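You operate a simulated robot arm through the tools that you are given. There is no shell and no other tool. Be economical: measure what you need, move in short steps, check, and stop when the job is done.

You are at the controls of a simulated robot arm. One attempt, no reset.

Task
Knock the stuck feed loose and run the load into the floor tub.
Fine: Knock till the feed lamp is out and wait for the full lamp; yellow lever to Tub, Empty, lever back to Spout, mode switch to Off.

Only the result counts: the job must be done as asked and must still hold three seconds after the hand-in. Knocking over, shifting, dropping, spilling or breaking anything else fails it.

Robot
A 6-joint arm with a two-finger gripper, fixed in place. Base frame: the origin is at the foot of the arm, x ahead of it, y to its left, z up. Readings come in mm, degrees, newtons and seconds.
It reaches about 1298 mm from its shoulder. Its first joint turns from -149.0 to 149.0 degrees. Payload 1.57 kg.
The TCP is the grasp point between the finger pads, 21 mm short of the fingertips. In the tool frame z runs along the fingers and y along their closing line. Largest opening 70 mm; the body of the gripper starts 50 mm behind the TCP.
Orientation is that of the tool frame in the base frame, as a unit quaternion [x, y, z, w]. With the fingers straight down and closing along the base's y, the tool's x points along the base's -x, its y along +y and its z along -z.

Tools
- The arm moves only by the tool move_arm. Its argument "deltas" is a list of rows, each a list of 7 numbers: the opening, from 0 (shut) to 1 (fully open), then the shift along the base's x, y, z in units of 150 mm (1.0 is 150 mm), then the turn, a rotation vector about the base's x, y, z in units of 120 degrees (1.0 is 120 degrees). In form: [[jaw, dx, dy, dz, ax, ay, az], ...]. A call has 1 to 10 rows; each row is the pose to reach, as a shift and turn from the pose commanded when the call began. A call with a number of a shift or a turn outside -1 to 1 is refused whole. A row lasts 0.2 s, in which the tool goes at most 50 mm and 8.6 degrees; a call with a longer step from one row to the next is refused whole, and so is a gripper value outside its range. Where a pose cannot be reached the arm comes as near as it can. A force on the tool above 50 N (or 10 N above the force at the start of the call, whichever is more), or a blocked arm, ends the call early, and 0.2 s more pass. The fingers move at their own pace and stop on an object; they squeeze with about 30 N. The grip force told is the motor's: it shows also when the fingers shut on nothing. Time passes only in rows, and 0.2 s behind the last, so rows that repeat a pose let the fingers close. The reply holds the time, the measured pose of the TCP, the force on the tool along the base axes, the opening and the grip force, in the units named above and with some noise, with the torque about the TCP (base axes, N m) and any sound that the robot's microphone picked up, and new pictures: "pictures" is both (left out), scene, wrist or none.
- Cameras (640 x 400 px; columns grow to the right, rows downward): "scene" is fixed at [222.1, 500.4, 1625.7]; the picture's right is [-0.72, -0.69, 0.00], its down [-0.44, 0.46, -0.78] and it looks along [0.54, -0.56, -0.63] (base axes); focal length 304 px, centre (320, 200). "wrist" rides on the gripper at [79, 4, -81] in the tool frame; the picture's right is [-0.05, 1.00, 0.00], its down [-0.67, -0.04, -0.74] and it looks along [-0.74, -0.04, 0.67] (tool axes); focal length 256 px, centre (320, 200). There is no depth. A picture from a camera that has moved, and an enlarged one, comes with that camera's place and axes in the base frame and with its lens.
- lift_body(by): slides the trunk up (or, below 0, down) by that many mm; the arm rides with it, the base frame stays. It gives what a move gives, with no picture.
- enlarge(camera, box): a new picture of the part [left, top, right, bottom] of that camera's present view, enlarged. It takes no simulated time.
- finish_job(): hands the job in; it is judged then, once.

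Go step by step. Nothing tells you positions but the pictures and the camera data: compare them with the known pose of the tool, close in by small moves and look again before you grip or let go. The budget is 120 turns and 200 pictures, counting those below and the enlarged ones. Unless the task says otherwise, let go and move clear before handing in, and close with one line.

The tools are called as name(argument=value, ...) on one line, values as JSON. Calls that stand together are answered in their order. move_arm: Moves the arm, as the interface text tells. Its arguments: {"type":"object","properties":{"deltas":{"type":"array"},"pictures":{"type":"string","enum":["both","scene","wrist","none"]}},"required":["deltas"]} The other tools are called the same way: lift_body (by) slides the trunk up or down; enlarge (camera, box) takes an enlarged picture of a part of a camera's view; finish_job () hands the job in.

At the start:

```text
time_s: 0.0
tool_pos: [644.4, 78.1, 1231.1]
ee_rot: [-0.001, 1.0, 0.001, 0.0]
ft_force: [0.2, 0.7, 0.0]
torque: [-0.01, -0.02, -0.01]
gripper_width: 70.2
gripper_force: 0.2
trunk travel left (down, up): [-912.0, 58.0]
```

scene: 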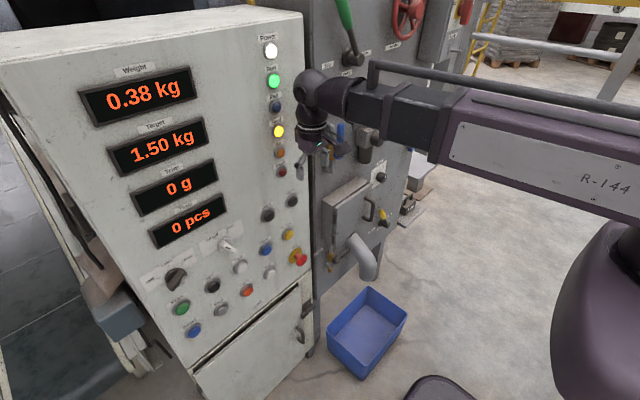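
wrist: 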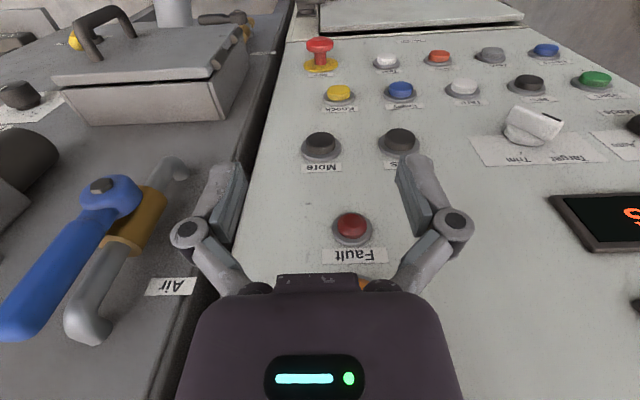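

The panel faces the arm, with lamps and buttons on the left cabinet and machine on the right. I'll enlarge to read the labels.

enlarge(camera="scene", box=[140, 180, 340, 350])

enlarge(camera="scene", box=[240, 20, 440, 150])

enlarge(camera="scene", box=[240, 120, 440, 290])

enlarge(camera="wrist", box=[280, 20, 640, 270])

enlarge(camera="wrist", box=[0, 0, 300, 200])

```text
2.35 times, centred on (240, 265) of scene
camera zoom: at [222.1, 500.4, 1625.7], right [-0.72, -0.69, 0.0], down [-0.44, 0.46, -0.78], along [0.54, -0.56, -0.63], focal length 714 px, centre (508, 47)
```

zoom: 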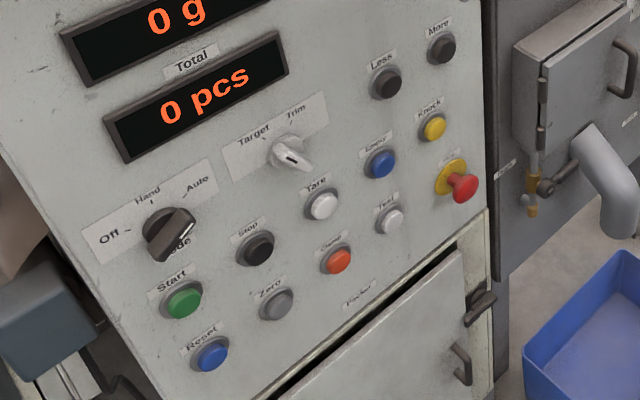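

```text
3.08 times, centred on (340, 85) of scene
camera zoom: at [222.1, 500.4, 1625.7], right [-0.72, -0.69, 0.0], down [-0.44, 0.46, -0.78], along [0.54, -0.56, -0.63], focal length 934 px, centre (258, 554)
```

zoom: 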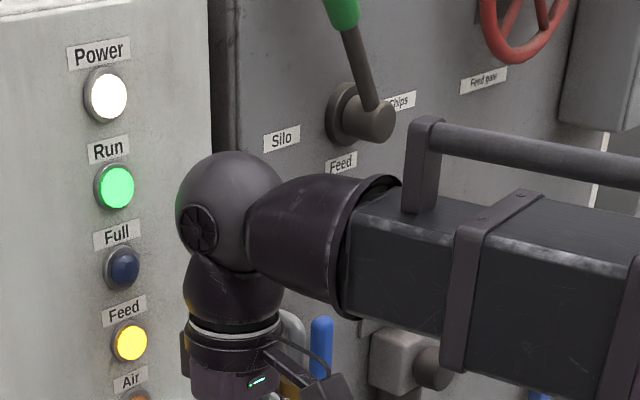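

```text
2.35 times, centred on (340, 205) of scene
camera zoom: at [222.1, 500.4, 1625.7], right [-0.72, -0.69, 0.0], down [-0.44, 0.46, -0.78], along [0.54, -0.56, -0.63], focal length 714 px, centre (273, 188)
```

zoom: 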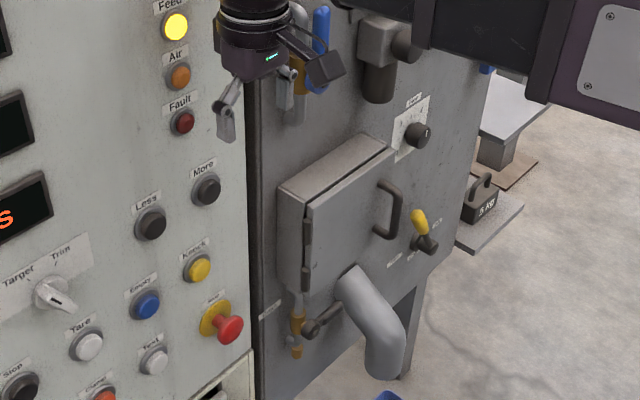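

```text
1.60 times, centred on (460, 145) of wrist
camera zoom: at [565.9, 83.8, 1312.6], right [0.05, 1.0, 0.0], down [0.67, -0.04, 0.74], along [0.74, -0.04, -0.67], focal length 410 px, centre (96, 288)
```

zoom: 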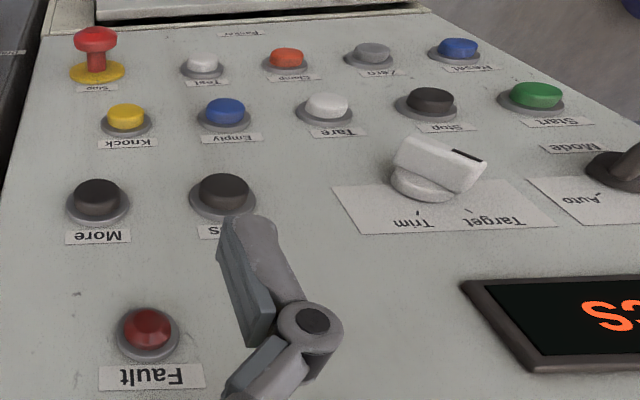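

```text
2.00 times, centred on (150, 100) of wrist
camera zoom: at [565.9, 83.8, 1312.6], right [0.05, 1.0, 0.0], down [0.67, -0.04, 0.74], along [0.74, -0.04, -0.67], focal length 512 px, centre (660, 400)
```

zoom: 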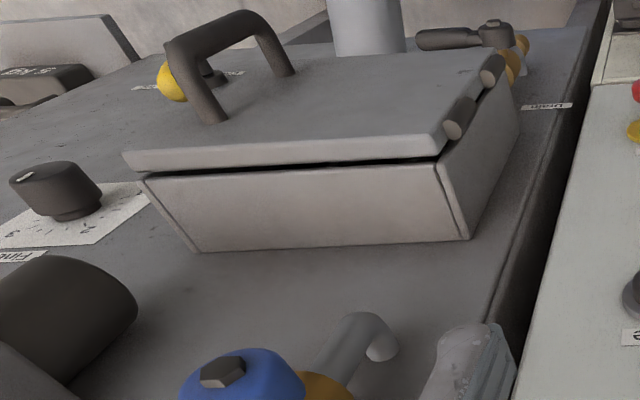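

Knock is at about (733, 104, 974) by triangulation, and the panel stands vertical at about x=742. I'll pull back and swing the fingers to point forward.

move_arm(deltas=[[0, -0.1, 0, 0, 0, -0.0708, 0], [0, -0.2, 0, 0, 0, -0.1416, 0], [0, -0.3, 0, 0, 0, -0.2124, 0], [0, -0.4, 0, 0, 0, -0.2832, 0], [0, -0.5, 0, 0, 0, -0.354, 0], [0, -0.6, 0, 0, 0, -0.4248, 0], [0, -0.7, 0, 0, 0, -0.4956, 0], [0, -0.8, 0, 0, 0, -0.5664, 0], [0, -0.9, 0, 0, 0, -0.6372, 0], [0, -1.0, 0, 0, 0, -0.708, 0]])

```text
time_s: 2.2
tool_pos: [693.8, 167.7, 1400.2]
ee_rot: [-0.001, 0.738, 0.002, 0.675]
ft_force: [-0.1, 0.3, 0.2]
torque: [0.01, 0.0, 0.04]
gripper_width: 0.0
gripper_force: 28.9
out of reach, approached as far as the arm can: row 2, 3, 4, 5, 6, 7, 8, 9, 10
trunk travel left (down, up): [-912.0, 58.0]
camera wrist: at [605.6, 172.5, 1329.2], right [0.0, 1.0, 0.05], down [-0.68, -0.04, 0.73], along [0.73, -0.04, 0.68], focal length 256 px, centre (320, 200)
```

scene: 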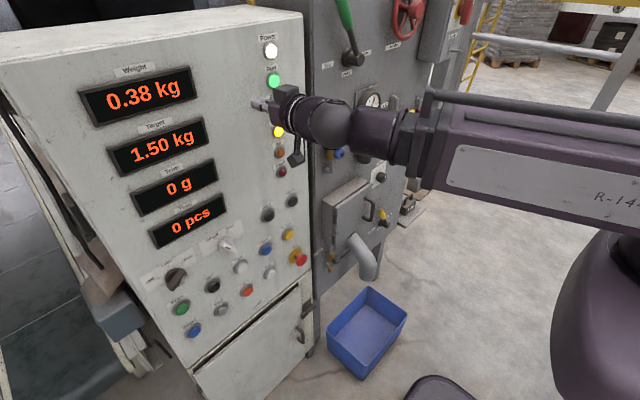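
wrist: 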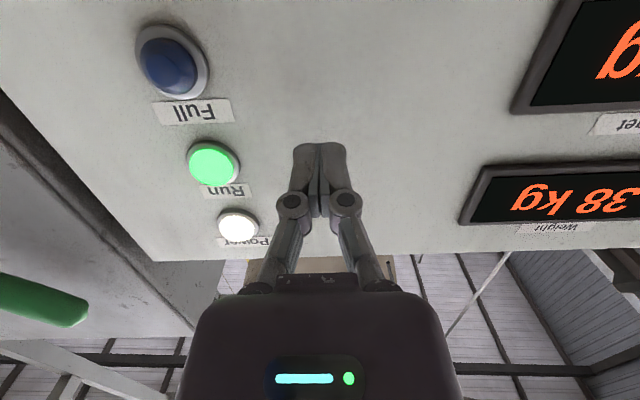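

The arm could only partly follow that. I'll check what it does with a small step back from here.

move_arm(deltas=[[0, 0, 0, 0, 0, 0, 0], [0, 0, 0, 0, 0, 0, 0]], pictures="none")

```text
time_s: 2.8
tool_pos: [694.9, 165.9, 1400.0]
ee_rot: [0.0, 0.737, 0.0, 0.675]
ft_force: [0.5, 0.2, -0.4]
torque: [0.05, -0.04, -0.01]
gripper_width: 0.0
gripper_force: 28.8
trunk travel left (down, up): [-912.0, 58.0]
```

move_arm(deltas=[[0, -0.2, 0, 0, 0, -0.01, 0], [0, -0.4, 0, 0, 0, -0.03, 0], [0, -0.4, 0, 0, 0, -0.03, 0]], pictures="none")

```text
time_s: 3.6
tool_pos: [687.5, 184.6, 1411.8]
ee_rot: [-0.001, 0.716, 0.001, 0.698]
ft_force: [-0.3, 0.5, 0.0]
torque: [0.02, -0.01, -0.02]
gripper_width: 0.0
gripper_force: 28.8
out of reach, approached as far as the arm can: row 1, 2, 3
trunk travel left (down, up): [-912.0, 58.0]
```

move_arm(deltas=[[0, 0, 0, 0.25, 0, 0, 0], [0, 0, 0, 0.5, 0, 0, 0], [0, -0.1, 0, 0.75, 0, 0, 0], [0, -0.3, 0, 1, 0, 0, 0], [0, -0.5, 0, 1, 0, 0, 0], [0, -0.7, 0, 1, 0, 0, 0], [0, -0.9, 0, 1, 0, 0, 0]], pictures="scene")

```text
time_s: 5.2
tool_pos: [660.8, 239.8, 1412.6]
ee_rot: [0.0, 0.716, 0.0, 0.699]
ft_force: [-0.6, -0.2, -0.4]
torque: [0.02, -0.02, -0.02]
gripper_width: 0.0
gripper_force: 28.3
out of reach, approached as far as the arm can: row 1, 2, 3, 4, 5, 6, 7
trunk travel left (down, up): [-912.0, 58.0]
```

scene: 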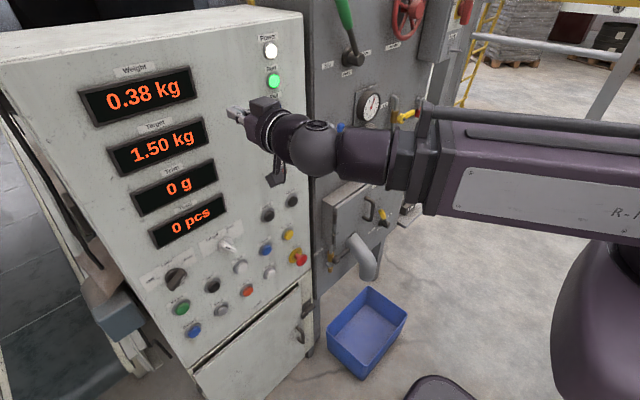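

move_arm(deltas=[[0, 0, 0, -0.25, 0, 0, 0], [0, 0, 0, -0.5, 0, 0, 0], [0, 0, 0, -0.5, 0, 0, 0]], pictures="none")

move_arm(deltas=[[0, 0, 0.2, 0, 0, 0, 0], [0, 0, 0.4, 0, 0, 0, 0], [0, 0, 0.4, 0, 0, 0, 0]], pictures="none")

```text
time_s: 6.0
tool_pos: [663.0, 239.2, 1411.9]
ee_rot: [-0.001, 0.716, 0.001, 0.698]
ft_force: [0.3, -0.1, 0.2]
torque: [-0.01, 0.01, 0.0]
gripper_width: 0.1
gripper_force: 28.5
out of reach, approached as far as the arm can: row 1, 2, 3
trunk travel left (down, up): [-912.0, 58.0]
```

```text
time_s: 6.8
tool_pos: [662.2, 299.9, 1412.1]
ee_rot: [0.0, 0.716, 0.0, 0.698]
ft_force: [0.1, 0.7, -0.6]
torque: [0.01, -0.02, 0.01]
gripper_width: 0.0
gripper_force: 28.3
trunk travel left (down, up): [-912.0, 58.0]
```

The height comes only from the trunk: the boom just turns and telescopes, with a shortest wrist radius of about 536 mm. I'll use a 45° forward-down tool pitch, which also gives the wrist camera a level view of the panel.

move_arm(deltas=[[0, -0.03, 0, -0.15, 0, 0.0604, 0], [0, -0.07, 0, -0.3, 0, 0.1208, 0], [0, -0.12, 0, -0.45, 0, 0.1812, 0], [0, -0.19, 0, -0.59, 0, 0.2416, 0], [0, -0.27, 0, -0.72, 0, 0.302, 0], [0, -0.36, 0, -0.83, 0, 0.3625, 0]], pictures="none")

lift_body(by=-200)

move_arm(deltas=[[0, 0, -0.25, 0, 0, 0, 0], [0, 0, -0.5, 0, 0, 0, 0], [0, 0.1, -0.75, 0, 0, 0, 0], [0, 0.2, -1.0, 0, 0, 0, 0]])

```text
time_s: 8.2
tool_pos: [608.7, 299.7, 1285.3]
ee_rot: [0.0, 0.924, 0.0, 0.383]
ft_force: [0.0, -0.8, 0.3]
torque: [0.0, -0.02, -0.03]
gripper_width: 0.0
gripper_force: 28.6
trunk travel left (down, up): [-912.0, 58.0]
```

```text
time_s: 10.4
tool_pos: [608.9, 299.5, 1085.4]
ee_rot: [0.001, 0.923, 0.0, 0.385]
ft_force: [-0.3, 0.2, 0.4]
torque: [-0.01, -0.04, 0.0]
gripper_width: 0.0
gripper_force: 28.5
trunk travel left (down, up): [-712.0, 258.0]
```

```text
time_s: 11.4
tool_pos: [644.8, 151.2, 1085.4]
ee_rot: [0.002, 0.923, 0.0, 0.384]
ft_force: [0.0, -0.3, -0.8]
torque: [0.03, -0.02, 0.0]
gripper_width: 0.1
gripper_force: 28.4
out of reach, approached as far as the arm can: row 2, 3, 4
trunk travel left (down, up): [-712.0, 258.0]
camera wrist: at [532.2, 155.4, 1087.2], right [0.04, 1.0, 0.04], down [-0.06, -0.04, 1.0], along [1.0, -0.04, 0.06], focal length 256 px, centre (320, 200)
```

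scene: 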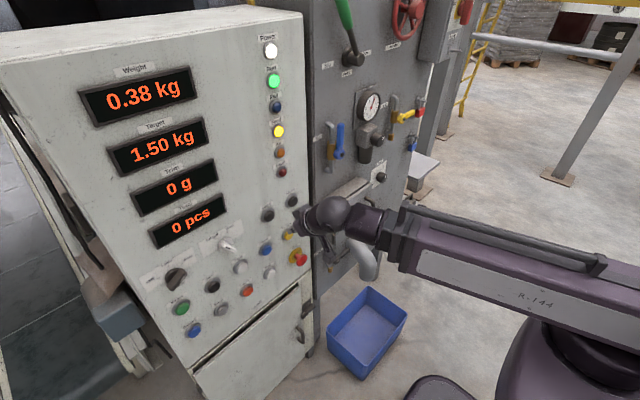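
wrist: 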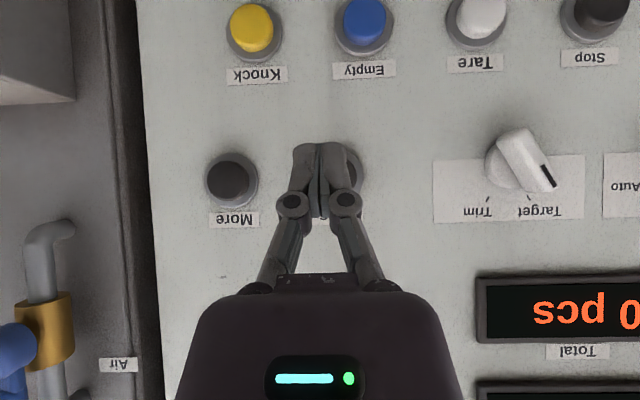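

Knock is at about (728, 103, 971). I'll lower the trunk, line up in y and look.

lift_body(by=-103)

move_arm(deltas=[[0, 0.1, -0.15, 0, 0, 0, 0], [0, 0.2, -0.32, 0, 0, 0, 0], [0, 0.2, -0.32, 0, 0, 0, 0]])

```text
time_s: 12.7
tool_pos: [645.6, 151.9, 982.8]
ee_rot: [0.001, 0.924, 0.0, 0.383]
ft_force: [-0.2, 0.4, -0.1]
torque: [0.0, 0.06, -0.04]
gripper_width: 0.0
gripper_force: 28.3
trunk travel left (down, up): [-609.0, 361.0]
```

```text
time_s: 13.5
tool_pos: [674.7, 102.0, 982.7]
ee_rot: [0.001, 0.923, -0.001, 0.384]
ft_force: [-0.7, -0.9, 0.2]
torque: [-0.03, 0.03, 0.03]
gripper_width: 0.1
gripper_force: 28.9
trunk travel left (down, up): [-609.0, 361.0]
camera wrist: at [562.3, 108.0, 984.3], right [0.04, 1.0, 0.04], down [-0.06, -0.04, 1.0], along [1.0, -0.04, 0.06], focal length 256 px, centre (320, 200)
```

scene: 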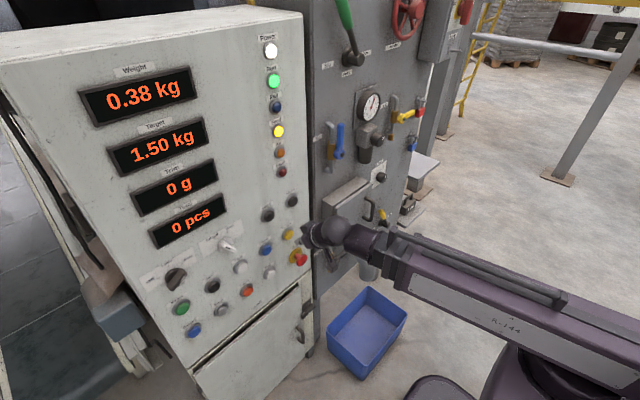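
wrist: 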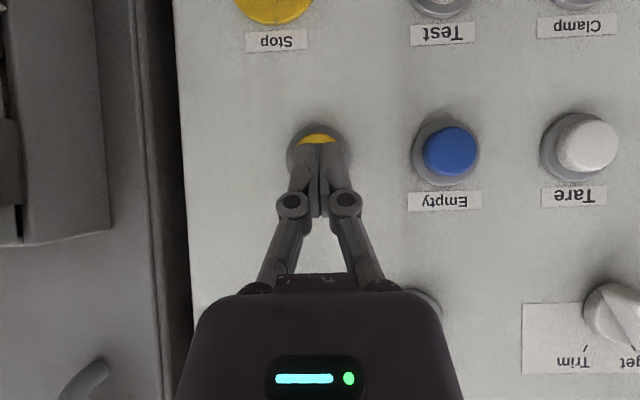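

Seen from here the button's centre is nearer z=962, so I lower by 10 mm and then push forward gently.

lift_body(by=-10)

move_arm(deltas=[[0, 0.07, 0, 0, 0, 0, 0], [0, 0.14, 0, 0, 0, 0, 0], [0, 0.2, 0, 0, 0, 0, 0]])

```text
time_s: 14.1
tool_pos: [676.0, 104.3, 972.2]
ee_rot: [0.001, 0.924, -0.001, 0.383]
ft_force: [-0.1, 0.8, -0.5]
torque: [0.03, -0.01, 0.02]
gripper_width: 0.0
gripper_force: 28.6
trunk travel left (down, up): [-599.0, 371.0]
```

```text
time_s: 14.9
tool_pos: [706.6, 102.4, 972.0]
ee_rot: [0.0, 0.924, 0.0, 0.383]
ft_force: [0.2, 0.0, 0.7]
torque: [0.01, -0.02, 0.03]
gripper_width: 0.0
gripper_force: 28.2
trunk travel left (down, up): [-599.0, 371.0]
camera wrist: at [593.0, 107.7, 974.2], right [0.04, 1.0, 0.04], down [-0.06, -0.03, 1.0], along [1.0, -0.04, 0.06], focal length 256 px, centre (320, 200)
```

scene: 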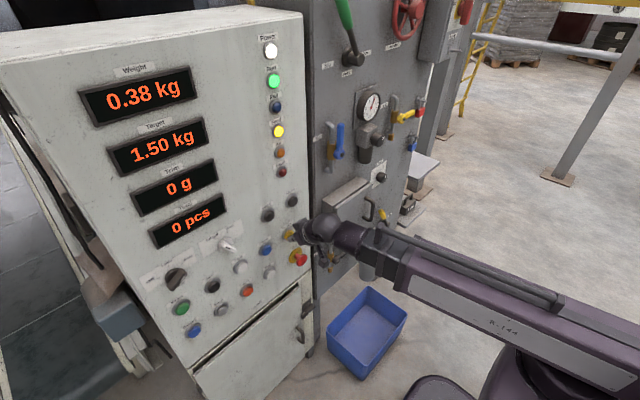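
wrist: 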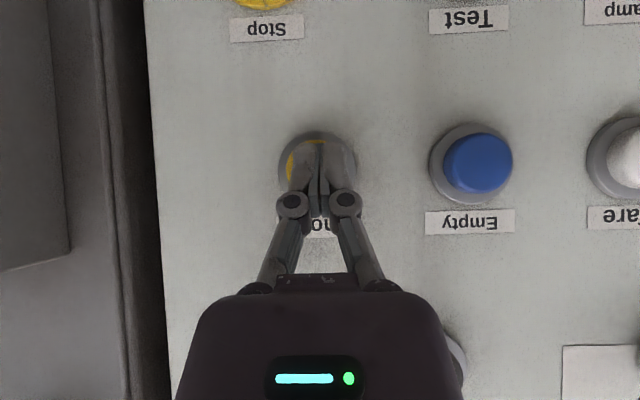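

The tip is over the Knock cap. I push in small steps.

move_arm(deltas=[[0, 0.04, -0.02, 0, 0, 0, 0], [0, 0.08, -0.02, 0, 0, 0, 0], [0, 0.12, -0.02, 0, 0, 0, 0], [0, 0.16, -0.02, 0, 0, 0, 0], [0, 0.2, -0.02, 0, 0, 0, 0]])

```text
time_s: 15.9
tool_pos: [714.7, 100.8, 973.1]
ee_rot: [0.002, 0.926, 0.0, 0.377]
ft_force: [-24.5, 3.6, -5.0]
torque: [-0.01, 0.03, 0.09]
gripper_width: 5.9
gripper_force: 28.9
trunk travel left (down, up): [-599.0, 371.0]
heard: click
stopped in row 4: the force on the tool passed its limit at 57 N (the readings are from after the stop); the commanded pose is now the measured one
camera wrist: at [601.9, 105.0, 976.8], right [0.04, 1.0, 0.04], down [-0.04, -0.04, 1.0], along [1.0, -0.04, 0.04], focal length 256 px, centre (320, 200)
```

scene: 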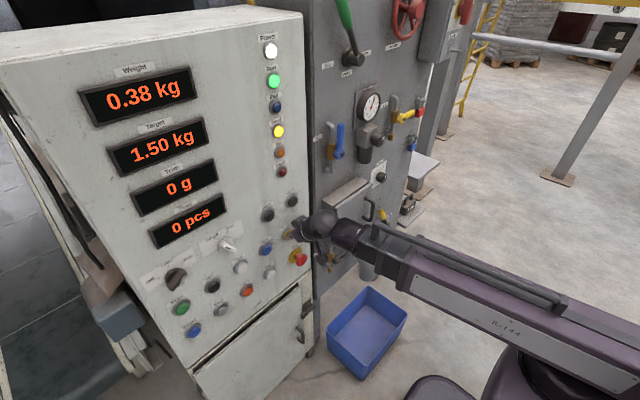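
wrist: 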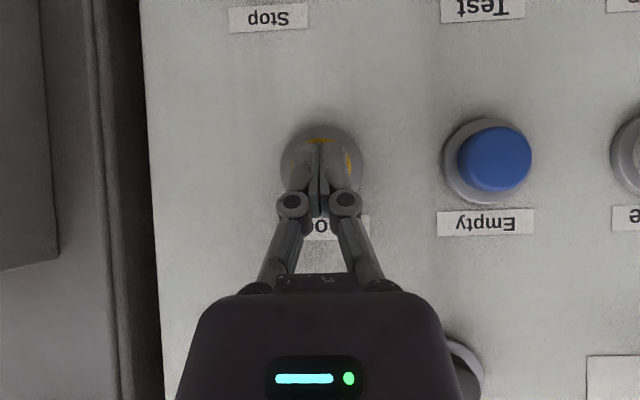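

Click heard; Knock is pressed. I back off and check the Feed lamp and the weight.

move_arm(deltas=[[0, -0.05, 0, 0, 0, 0, 0], [0, -0.13, 0, 0, 0, 0, 0], [0, -0.13, 0, 0, 0, 0, 0], [0, -0.13, 0, 0, 0, 0, 0]], pictures="scene")

```text
time_s: 16.9
tool_pos: [704.2, 100.0, 971.3]
ee_rot: [0.002, 0.926, -0.001, 0.378]
ft_force: [-0.5, -0.5, 0.4]
torque: [0.0, 0.01, 0.01]
gripper_width: 0.2
gripper_force: 28.6
trunk travel left (down, up): [-599.0, 371.0]
```

scene: 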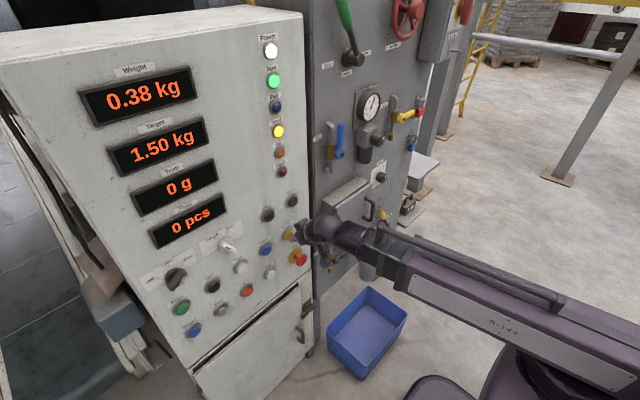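

The feed lamp is still on, so I knock again.

move_arm(deltas=[[0, 0.03, 0.01, 0, 0, 0, 0], [0, 0.06, 0.01, 0, 0, 0, 0], [0, 0.075, 0.01, 0, 0, 0, 0], [0, 0.03, 0.01, 0, 0, 0, 0], [0, 0, 0, 0, 0, 0, 0], [0, 0, 0, 0, 0, 0, 0]], pictures="scene")

```text
time_s: 18.3
tool_pos: [703.2, 99.5, 971.1]
ee_rot: [0.002, 0.926, 0.0, 0.378]
ft_force: [-0.7, 0.0, 0.4]
torque: [0.03, 0.01, 0.01]
gripper_width: 0.3
gripper_force: 28.5
trunk travel left (down, up): [-599.0, 371.0]
heard: click
```

scene: 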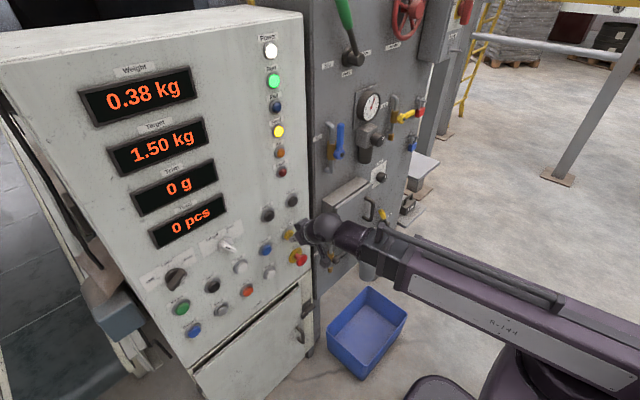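

It clicked and the lamp is still lit. I knock once more and wait a little.

move_arm(deltas=[[0, 0.03, 0.01, 0, 0, 0, 0], [0, 0.06, 0.01, 0, 0, 0, 0], [0, 0.075, 0.01, 0, 0, 0, 0], [0, 0.03, 0.01, 0, 0, 0, 0], [0, 0, 0, 0, 0, 0, 0], [0, 0, 0, 0, 0, 0, 0], [0, 0, 0, 0, 0, 0, 0], [0, 0, 0, 0, 0, 0, 0]], pictures="scene")

```text
time_s: 20.1
tool_pos: [704.2, 99.7, 971.3]
ee_rot: [0.002, 0.926, -0.001, 0.378]
ft_force: [-0.1, 0.6, 0.7]
torque: [0.01, -0.02, -0.04]
gripper_width: 0.0
gripper_force: 28.7
trunk travel left (down, up): [-599.0, 371.0]
heard: click
```

scene: 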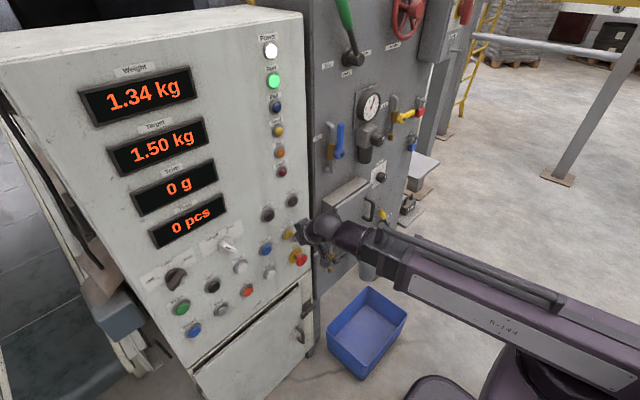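

The feed lamp is out and the weight is rising (1.34 kg). I retract and swing right to look at the yellow lever.

move_arm(deltas=[[0, -0.2, 0, 0, 0, 0, 0], [0, -0.35, -0.1, 0, 0, 0, 0], [0, -0.35, -0.4, 0, 0, 0, 0], [0, -0.35, -0.7, 0, 0, 0, 0], [0, -0.35, -1.0, 0, 0, 0, 0]], pictures="none")

move_arm(deltas=[[0, 0, -0.3, 0, 0, 0, 0], [0, -0.1, -0.6, 0, 0, 0, 0], [0, -0.2, -0.8, 0, 0, 0, 0], [0, -0.3, -1.0, 0, 0, 0, 0]])

```text
time_s: 21.4
tool_pos: [665.6, -40.3, 970.9]
ee_rot: [0.0, 0.926, 0.011, 0.378]
ft_force: [1.3, 13.9, 0.8]
torque: [-0.06, -0.02, 0.13]
gripper_width: 0.1
gripper_force: 28.7
out of reach, approached as far as the arm can: row 2, 3, 4, 5
trunk travel left (down, up): [-599.0, 371.0]
stopped in row 5: the force on the tool passed its limit at 69 N (the readings are from after the stop); the commanded pose is now the measured one
```

```text
time_s: 21.6
tool_pos: [666.7, -40.5, 971.4]
ee_rot: [-0.001, 0.926, 0.023, 0.378]
ft_force: [2.0, 28.1, 3.4]
torque: [-0.1, -0.03, 0.25]
gripper_width: 0.0
gripper_force: 28.5
trunk travel left (down, up): [-599.0, 371.0]
stopped in row 1: the force on the tool passed its limit at 88 N (the readings are from after the stop); the commanded pose is now the measured one
camera wrist: at [552.4, -38.2, 974.5], right [0.02, 1.0, 0.08], down [-0.04, -0.08, 1.0], along [1.0, -0.02, 0.04], focal length 256 px, centre (320, 200)
```

scene: 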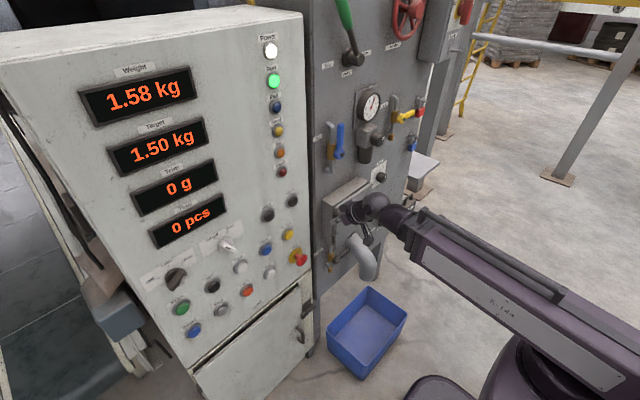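
wrist: 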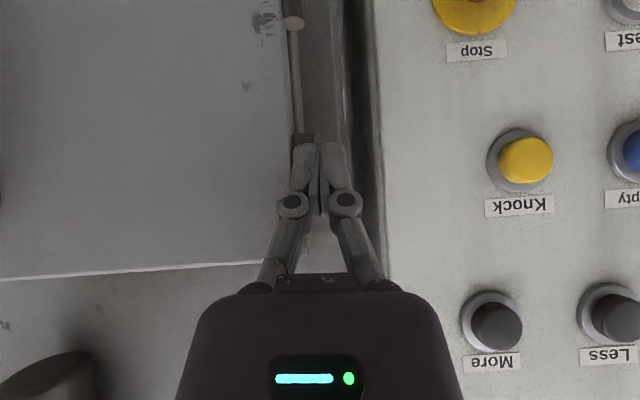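

The fingers touched the side of the door box. I ease back left first, then tip the fingers down to clear it.

move_arm(deltas=[[0, 0, 0.1, 0, 0, 0, 0], [0, 0, 0.2, 0, 0, 0, 0], [0, 0, 0.3, 0, 0, 0, 0]], pictures="none")

enlarge(camera="scene", box=[240, 20, 340, 160])

move_arm(deltas=[[0, -0.1, 0, -0.15, 0, 0.065, 0], [0, -0.22, 0, -0.25, 0, 0.13, 0], [0, -0.36, 0, -0.32, 0, 0.195, 0], [0, -0.5, 0, -0.36, 0, 0.26, 0], [0, -0.66, 0, -0.37, 0, 0.325, 0], [0, -0.82, 0, -0.37, 0, 0.37, 0]])

```text
time_s: 22.4
tool_pos: [668.0, 0.3, 971.1]
ee_rot: [0.0, 0.926, 0.019, 0.377]
ft_force: [0.1, 0.5, -0.3]
torque: [-0.01, 0.0, 0.0]
gripper_width: 0.0
gripper_force: 28.6
trunk travel left (down, up): [-599.0, 371.0]
```

```text
2.86 times, centred on (290, 90) of scene
camera zoom: at [222.1, 500.4, 1625.7], right [-0.72, -0.69, 0.0], down [-0.44, 0.46, -0.78], along [0.54, -0.56, -0.63], focal length 867 px, centre (406, 514)
```

zoom: 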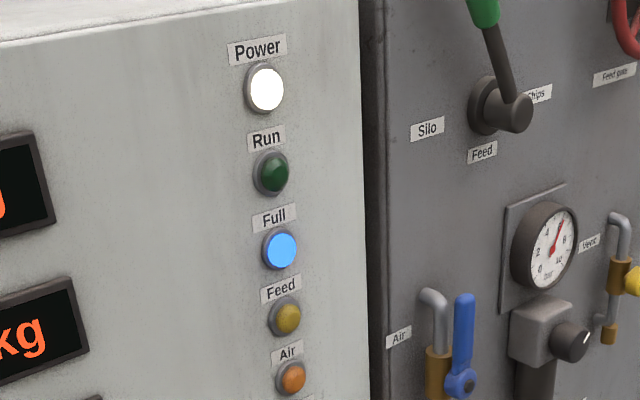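

```text
time_s: 23.8
tool_pos: [542.7, 1.5, 917.6]
ee_rot: [0.008, 1.0, 0.018, -0.002]
ft_force: [-0.7, 0.7, 0.4]
torque: [-0.01, -0.01, 0.0]
gripper_width: 0.0
gripper_force: 28.0
out of reach, approached as far as the arm can: row 1, 2, 3, 4, 5
trunk travel left (down, up): [-599.0, 371.0]
camera wrist: at [463.2, 4.2, 1000.1], right [0.07, 1.0, 0.03], down [0.67, -0.07, 0.74], along [0.74, -0.03, -0.67], focal length 256 px, centre (320, 200)
```

scene: 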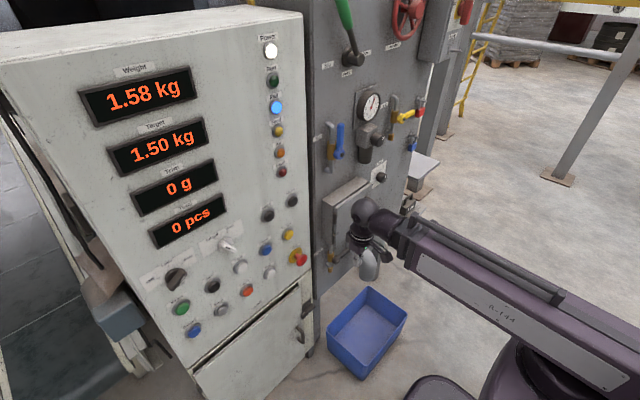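
wrist: 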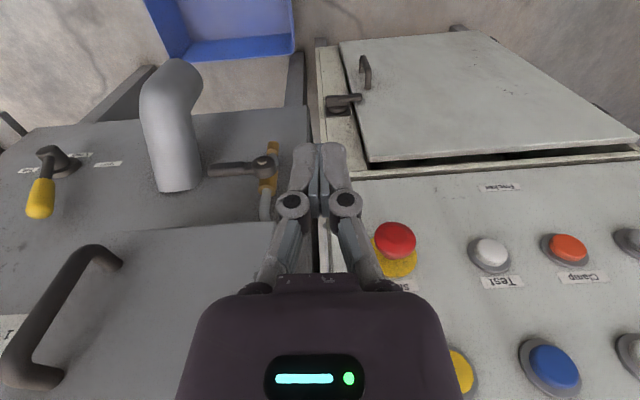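

The Full lamp is on and the weight stands at 1.58 kg. Next I move right for a good view of the yellow lever and its labels.

move_arm(deltas=[[0, -0.05, -0.3, 0, 0, 0, 0], [0, -0.1, -0.6, 0, 0, 0, 0], [0, -0.2, -0.8, 0, 0, 0, 0], [0, -0.3, -1.0, 0, 0, 0, 0]], pictures="none")

move_arm(deltas=[[0, 0, -0.3, 0, 0, 0, 0], [0, 0, -0.6, 0, 0, 0, 0], [0, -0.0, -0.8, 0, 0, 0, 0], [0, -0.0, -1.0, 0, 0, 0, 0]], pictures="wrist")

enlarge(camera="scene", box=[320, 160, 440, 280])

```text
time_s: 24.8
tool_pos: [511.2, -153.8, 916.7]
ee_rot: [0.007, 1.0, 0.018, -0.001]
ft_force: [-0.2, -0.7, 0.0]
torque: [0.0, 0.0, -0.02]
gripper_width: 0.1
gripper_force: 28.4
out of reach, approached as far as the arm can: row 1, 2, 3, 4
trunk travel left (down, up): [-599.0, 371.0]
```

```text
time_s: 25.8
tool_pos: [509.6, -305.4, 918.5]
ee_rot: [0.007, 1.0, 0.018, 0.001]
ft_force: [0.2, 0.0, -0.3]
torque: [0.03, 0.0, 0.01]
gripper_width: 0.1
gripper_force: 29.0
trunk travel left (down, up): [-599.0, 371.0]
camera wrist: at [430.3, -302.1, 999.9], right [0.07, 1.0, 0.04], down [0.67, -0.07, 0.74], along [0.74, -0.03, -0.67], focal length 256 px, centre (320, 200)
```

wrist: 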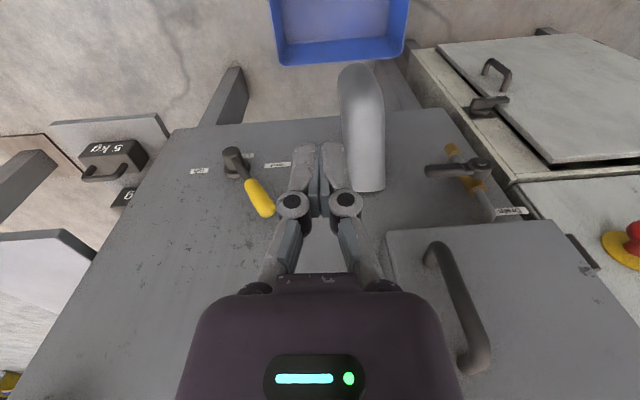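

```text
3.33 times, centred on (380, 220) of scene
camera zoom: at [222.1, 500.4, 1625.7], right [-0.72, -0.69, 0.0], down [-0.44, 0.46, -0.78], along [0.54, -0.56, -0.63], focal length 1012 px, centre (120, 133)
```

zoom: 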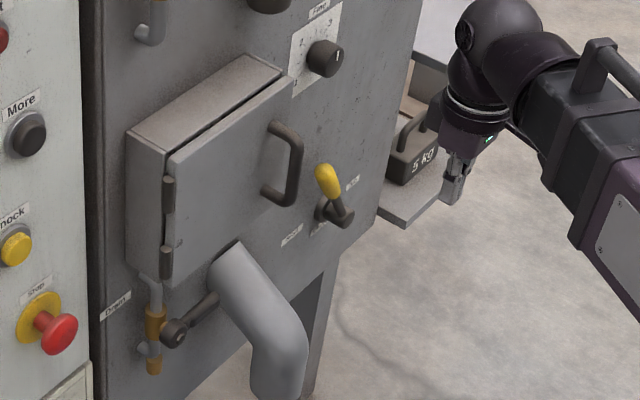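

enlarge(camera="wrist", box=[170, 120, 330, 220])

enlarge(camera="scene", box=[360, 200, 400, 240])

```text
4.00 times, centred on (250, 170) of wrist
camera zoom: at [430.3, -302.1, 999.9], right [0.07, 1.0, 0.04], down [0.67, -0.07, 0.74], along [0.74, -0.03, -0.67], focal length 1024 px, centre (600, 320)
```

zoom: 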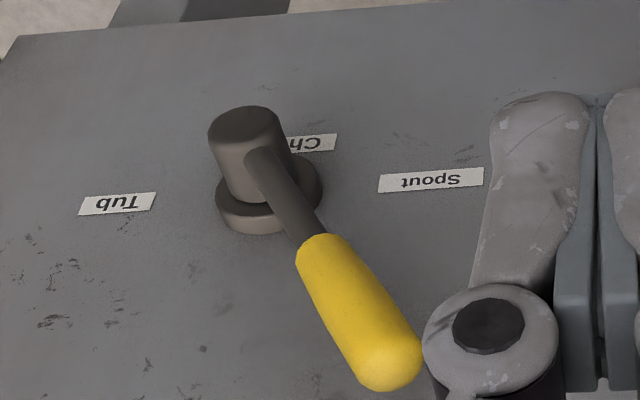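

```text
10.00 times, centred on (380, 220) of scene
camera zoom: at [222.1, 500.4, 1625.7], right [-0.72, -0.69, 0.0], down [-0.44, 0.46, -0.78], along [0.54, -0.56, -0.63], focal length 3035 px, centre (-280, 0)
```

zoom: 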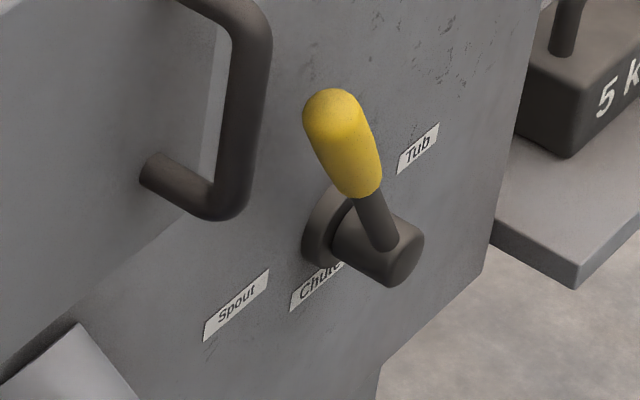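

The lever is at Spout now (up, leaning left), with Tub on the right. The hub is at about (721, -480, 606), the handle tip at about (719, -392, 761) and the face at x≈759. I'll pitch back to 45° at y≈-350 and lower.

move_arm(deltas=[[0, 0.16, -0.06, 0.02, -0.003, -0.0625, 0], [0, 0.32, -0.12, 0.05, -0.006, -0.125, 0], [0, 0.47, -0.18, 0.1, -0.009, -0.1875, 0], [0, 0.61, -0.24, 0.17, -0.012, -0.25, 0], [0, 0.74, -0.28, 0.26, -0.015, -0.3125, 0], [0, 0.8, -0.3, 0.36, -0.017, -0.375, 0]], pictures="none")

lift_body(by=-200)

move_arm(deltas=[[0, 0, 0, 0, 0, 0, 0]])

```text
time_s: 27.2
tool_pos: [629.5, -349.5, 973.3]
ee_rot: [0.0, 0.923, 0.002, 0.384]
ft_force: [-0.8, -0.3, -0.2]
torque: [-0.03, 0.02, 0.0]
gripper_width: 0.0
gripper_force: 28.2
trunk travel left (down, up): [-599.0, 371.0]
```

```text
time_s: 29.4
tool_pos: [629.4, -348.6, 772.4]
ee_rot: [0.0, 0.924, 0.002, 0.383]
ft_force: [0.0, 0.7, -0.1]
torque: [-0.01, 0.01, 0.0]
gripper_width: 0.0
gripper_force: 28.1
trunk travel left (down, up): [-399.0, 571.0]
```

```text
time_s: 29.8
tool_pos: [628.6, -350.5, 772.6]
ee_rot: [0.0, 0.924, 0.002, 0.382]
ft_force: [-0.7, 0.4, 0.1]
torque: [-0.01, -0.02, 0.01]
gripper_width: 0.0
gripper_force: 28.4
trunk travel left (down, up): [-399.0, 571.0]
camera wrist: at [515.4, -344.4, 774.3], right [0.04, 1.0, 0.04], down [-0.06, -0.04, 1.0], along [1.0, -0.04, 0.05], focal length 256 px, centre (320, 200)
```

scene: 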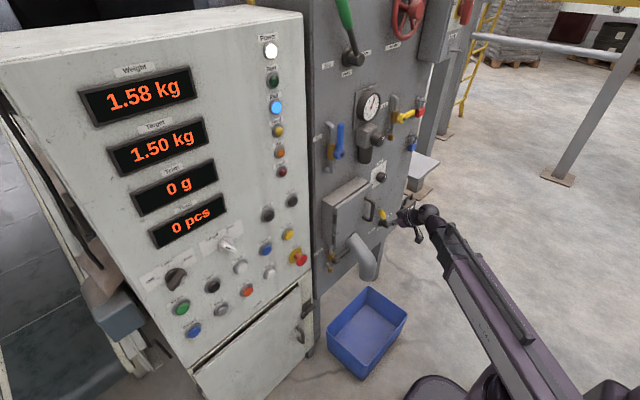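
wrist: 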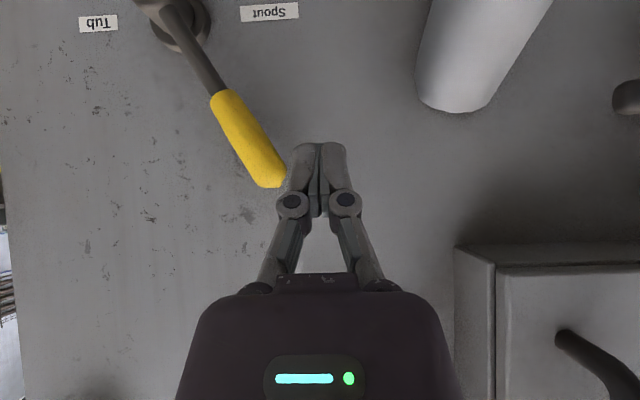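

Handle tip is at about (720, -388, 769) and the yellow grip's middle at about (720, -405, 733). I lower to z≈735 and move forward beside it.

lift_body(by=-38)

move_arm(deltas=[[0, 0.15, 0, 0, 0, 0, 0], [0, 0.3, 0, 0, 0, 0, 0], [0, 0.45, 0, 0, 0, 0, 0], [0, 0.58, 0, 0, 0, 0, 0], [0, 0.58, 0, 0, 0, 0, 0]])

```text
time_s: 30.6
tool_pos: [629.2, -349.3, 734.1]
ee_rot: [-0.001, 0.924, 0.003, 0.383]
ft_force: [0.1, 0.5, -0.3]
torque: [-0.01, -0.05, 0.03]
gripper_width: 0.1
gripper_force: 28.5
trunk travel left (down, up): [-361.0, 609.0]
```

```text
time_s: 31.8
tool_pos: [715.7, -349.0, 734.4]
ee_rot: [0.0, 0.924, 0.002, 0.382]
ft_force: [-0.3, -0.4, -0.8]
torque: [-0.03, -0.05, 0.01]
gripper_width: 0.0
gripper_force: 28.7
trunk travel left (down, up): [-361.0, 609.0]
camera wrist: at [602.7, -344.3, 736.2], right [0.04, 1.0, 0.04], down [-0.06, -0.04, 1.0], along [1.0, -0.04, 0.05], focal length 256 px, centre (320, 200)
```

scene: 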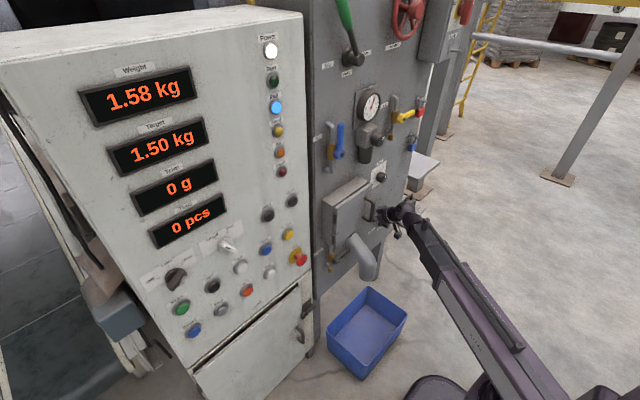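
wrist: 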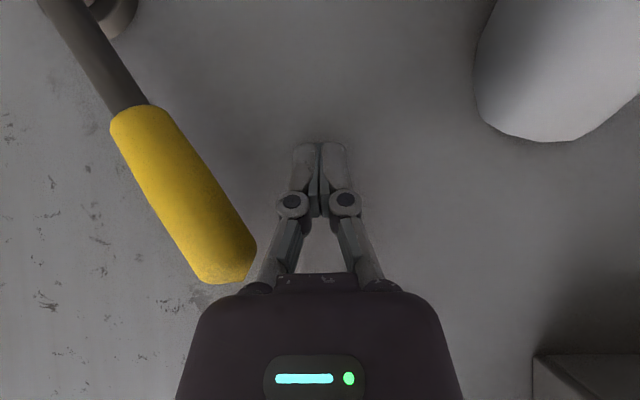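

The fingers are right of the handle with space to spare. I sweep toward Tub (-y).

move_arm(deltas=[[0, 0, -0.08, 0, 0, 0, 0], [0, 0, -0.16, 0, 0, 0, 0], [0, 0, -0.24, 0, 0, 0, 0], [0, 0, -0.32, 0, 0, 0, 0], [0, 0, -0.4, 0, 0, 0, 0], [0, 0, -0.48, 0, 0, 0, 0], [0, 0, -0.56, 0, 0, 0, 0], [0, 0, -0.64, 0, 0, 0, 0], [0, 0, -0.72, 0, 0, 0, 0], [0, 0, -0.8, 0, 0, 0, 0]], pictures="wrist")

```text
time_s: 34.0
tool_pos: [715.6, -469.5, 735.2]
ee_rot: [0.0, 0.924, 0.002, 0.383]
ft_force: [0.2, -0.8, 0.5]
torque: [-0.01, 0.0, -0.01]
gripper_width: 0.4
gripper_force: 28.1
trunk travel left (down, up): [-361.0, 609.0]
camera wrist: at [602.2, -464.6, 736.3], right [0.04, 1.0, 0.04], down [-0.06, -0.04, 1.0], along [1.0, -0.04, 0.06], focal length 256 px, centre (320, 200)
```

wrist: 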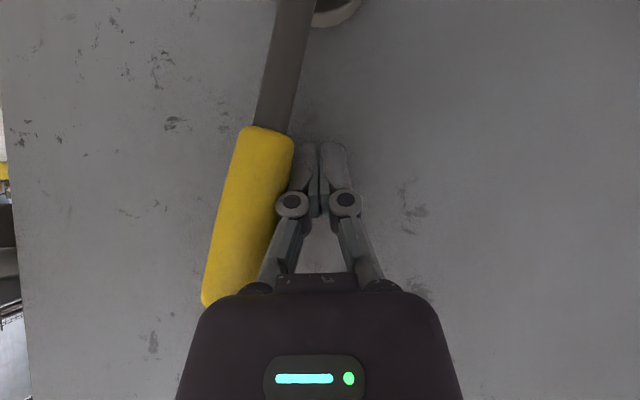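

The lever is past vertical and moves easily; I carry on until it stops.

move_arm(deltas=[[0, 0, -0.06, 0, 0, 0, 0], [0, 0, -0.12, 0, 0, 0, 0], [0, 0, -0.18, 0, 0, 0, 0], [0, 0, -0.24, 0, 0, 0, 0], [0, 0, -0.3, 0, 0, 0, 0], [0, 0, -0.36, 0, 0, 0, 0]], pictures="wrist")

```text
time_s: 35.2
tool_pos: [717.6, -499.7, 735.1]
ee_rot: [-0.002, 0.923, 0.011, 0.384]
ft_force: [6.9, 13.3, 11.3]
torque: [-0.1, 0.12, -0.01]
gripper_width: 0.0
gripper_force: 28.6
trunk travel left (down, up): [-361.0, 609.0]
stopped in row 5: the force on the tool passed its limit at 56 N (the readings are from after the stop); the commanded pose is now the measured one
camera wrist: at [603.9, -496.9, 737.6], right [0.02, 1.0, 0.06], down [-0.06, -0.05, 1.0], along [1.0, -0.03, 0.06], focal length 256 px, centre (320, 200)
```

wrist: 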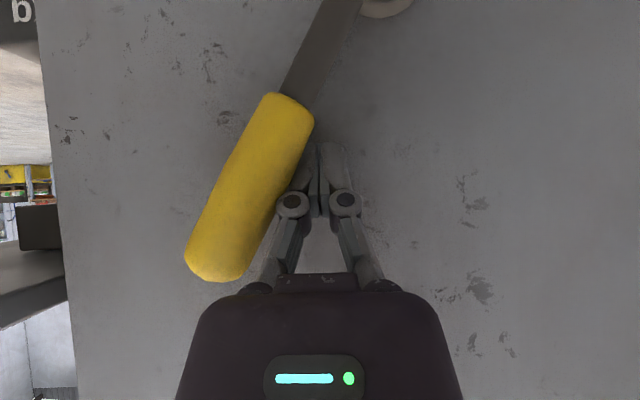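

The lever has hit its stop at Tub. I back off, retract, raise and tip the fingers down for the trip back left.

move_arm(deltas=[[0, 0, 0.08, 0, 0, 0, 0], [0, 0, 0.16, 0, -0.009, 0, -0.006], [0, -0.25, 0.16, 0, -0.009, 0, -0.006], [0, -0.5, 0.16, 0, -0.009, 0, -0.006], [0, -0.75, 0.16, 0, -0.009, 0, -0.006]], pictures="wrist")

lift_body(by=229)

move_arm(deltas=[[0, -0.1, 0.1, -0.15, 0, 0.065, 0], [0, -0.22, 0.2, -0.25, 0, 0.13, 0], [0, -0.36, 0.35, -0.32, 0, 0.195, 0], [0, -0.5, 0.55, -0.36, 0, 0.26, 0], [0, -0.66, 0.75, -0.37, 0, 0.325, 0], [0, -0.75, 1.0, -0.37, 0, 0.375, 0]], pictures="scene")

```text
time_s: 36.4
tool_pos: [603.0, -479.3, 733.9]
ee_rot: [0.0, 0.924, -0.001, 0.383]
ft_force: [0.3, -0.3, -0.4]
torque: [0.0, 0.0, -0.02]
gripper_width: 0.1
gripper_force: 28.5
trunk travel left (down, up): [-361.0, 609.0]
camera wrist: at [490.7, -473.5, 736.2], right [0.04, 1.0, 0.04], down [-0.06, -0.03, 1.0], along [1.0, -0.04, 0.05], focal length 256 px, centre (320, 200)
```

wrist: 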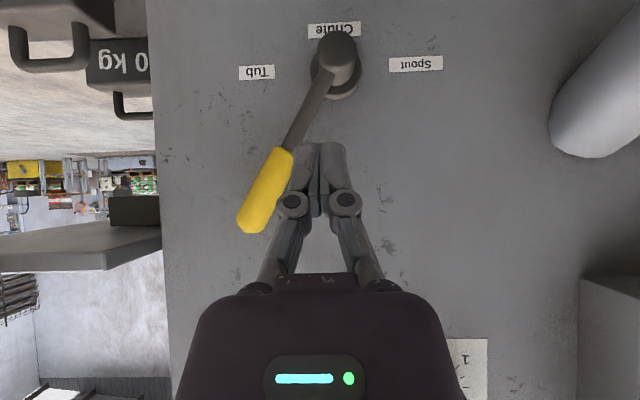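

```text
time_s: 38.8
tool_pos: [605.4, -478.6, 963.1]
ee_rot: [0.0, 0.924, -0.001, 0.383]
ft_force: [-0.2, -0.4, 0.5]
torque: [0.0, -0.04, 0.0]
gripper_width: 0.0
gripper_force: 28.2
trunk travel left (down, up): [-590.0, 380.0]
```

```text
time_s: 40.2
tool_pos: [490.9, -329.9, 909.5]
ee_rot: [0.0, 1.0, -0.001, -0.002]
ft_force: [-0.7, 0.5, 0.8]
torque: [0.02, 0.01, -0.01]
gripper_width: 0.0
gripper_force: 28.4
out of reach, approached as far as the arm can: row 1, 2, 3, 4
trunk travel left (down, up): [-590.0, 380.0]
```

scene: 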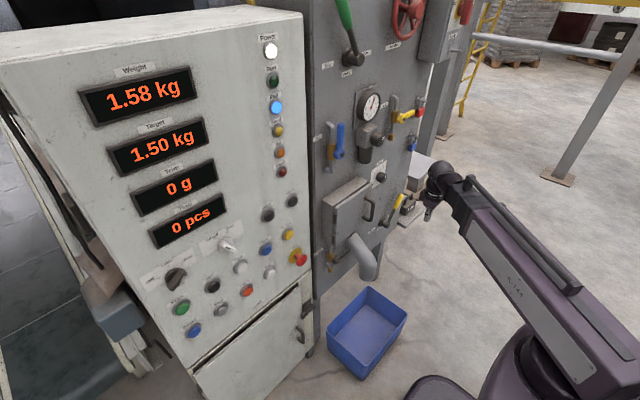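

Lever rests at Tub. I swing back left toward Empty.

move_arm(deltas=[[0, 0.1, 0.25, 0, 0, 0, 0], [0, 0.2, 0.5, 0, 0, 0, 0], [0, 0.3, 0.75, 0, 0, 0, 0], [0, 0.35, 1.0, 0, 0, 0, 0]], pictures="none")

move_arm(deltas=[[0, 0, 0.3, 0, 0, 0, 0], [0, 0, 0.6, 0, 0, 0, 0], [0, 0, 0.8, 0, 0, 0, 0], [0, 0, 1.0, 0, 0, 0, 0]], pictures="none")

move_arm(deltas=[[0, 0, 0.3, 0, 0, 0, 0], [0, 0, 0.6, 0, 0, 0, 0], [0, 0, 0.8, 0, 0, 0, 0], [0, 0, 1.0, 0, 0, 0, 0]], pictures="none")

move_arm(deltas=[[0, 0.1, 0.1, 0.02, 0, -0.0625, 0], [0, 0.2, 0.2, 0.05, 0, -0.125, 0], [0, 0.3, 0.3, 0.1, 0, -0.1875, 0], [0, 0.45, 0.4, 0.17, 0, -0.25, 0], [0, 0.6, 0.44, 0.26, 0, -0.3125, 0], [0, 0.8, 0.44, 0.36, 0, -0.375, 0]], pictures="wrist")

```text
time_s: 41.2
tool_pos: [545.7, -177.9, 908.9]
ee_rot: [-0.001, 1.0, -0.001, -0.001]
ft_force: [-0.3, 0.1, -0.3]
torque: [-0.03, 0.02, 0.01]
gripper_width: 0.0
gripper_force: 28.6
trunk travel left (down, up): [-590.0, 380.0]
```

```text
time_s: 42.2
tool_pos: [545.9, -27.9, 908.2]
ee_rot: [0.0, 1.0, -0.001, 0.0]
ft_force: [0.2, 0.3, 0.0]
torque: [0.0, 0.03, -0.04]
gripper_width: 0.1
gripper_force: 28.3
trunk travel left (down, up): [-590.0, 380.0]
```

```text
time_s: 43.2
tool_pos: [545.4, 122.5, 908.9]
ee_rot: [-0.001, 1.0, -0.001, 0.0]
ft_force: [-0.5, -0.4, 0.3]
torque: [-0.01, 0.0, -0.01]
gripper_width: 0.0
gripper_force: 28.0
trunk travel left (down, up): [-590.0, 380.0]
```

```text
time_s: 44.6
tool_pos: [664.8, 188.1, 962.4]
ee_rot: [0.0, 0.924, -0.001, 0.383]
ft_force: [-0.3, 0.6, 0.0]
torque: [-0.03, -0.01, 0.0]
gripper_width: 0.0
gripper_force: 28.0
trunk travel left (down, up): [-590.0, 380.0]
camera wrist: at [551.2, 192.5, 965.2], right [0.04, 1.0, 0.04], down [-0.06, -0.03, 1.0], along [1.0, -0.04, 0.05], focal length 256 px, centre (320, 200)
```

wrist: 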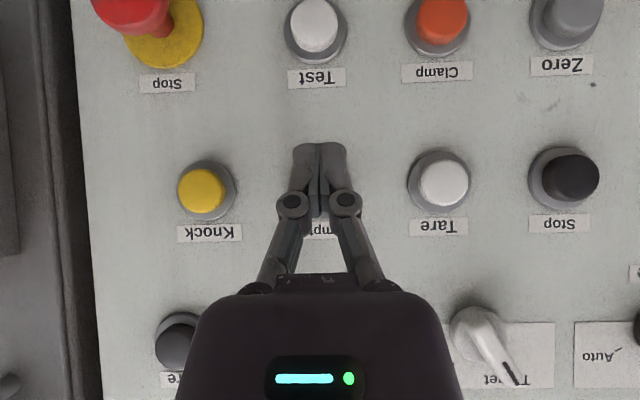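

Empty sits behind the fingertips at y≈188. I raise 10 mm to the height that worked for Knock and press.

lift_body(by=9)

move_arm(deltas=[[0, 0.13, 0, 0, 0, 0, 0], [0, 0.25, 0, 0, 0, 0, 0], [0, 0.25, 0, 0, 0, 0, 0]], pictures="wrist")

```text
time_s: 45.2
tool_pos: [664.8, 187.2, 970.6]
ee_rot: [-0.001, 0.924, -0.001, 0.382]
ft_force: [-0.1, -0.7, -0.2]
torque: [-0.04, 0.03, 0.0]
gripper_width: 0.0
gripper_force: 28.9
trunk travel left (down, up): [-599.0, 371.0]
```

```text
time_s: 46.0
tool_pos: [702.0, 188.6, 971.7]
ee_rot: [0.0, 0.924, -0.002, 0.382]
ft_force: [-0.8, -0.7, 0.0]
torque: [0.0, 0.02, -0.04]
gripper_width: 0.0
gripper_force: 28.5
trunk travel left (down, up): [-599.0, 371.0]
camera wrist: at [588.1, 192.3, 974.2], right [0.04, 1.0, 0.04], down [-0.05, -0.03, 1.0], along [1.0, -0.04, 0.05], focal length 256 px, centre (320, 200)
```

wrist: 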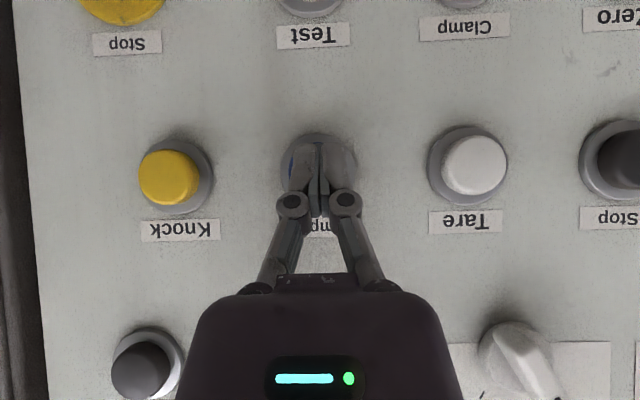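

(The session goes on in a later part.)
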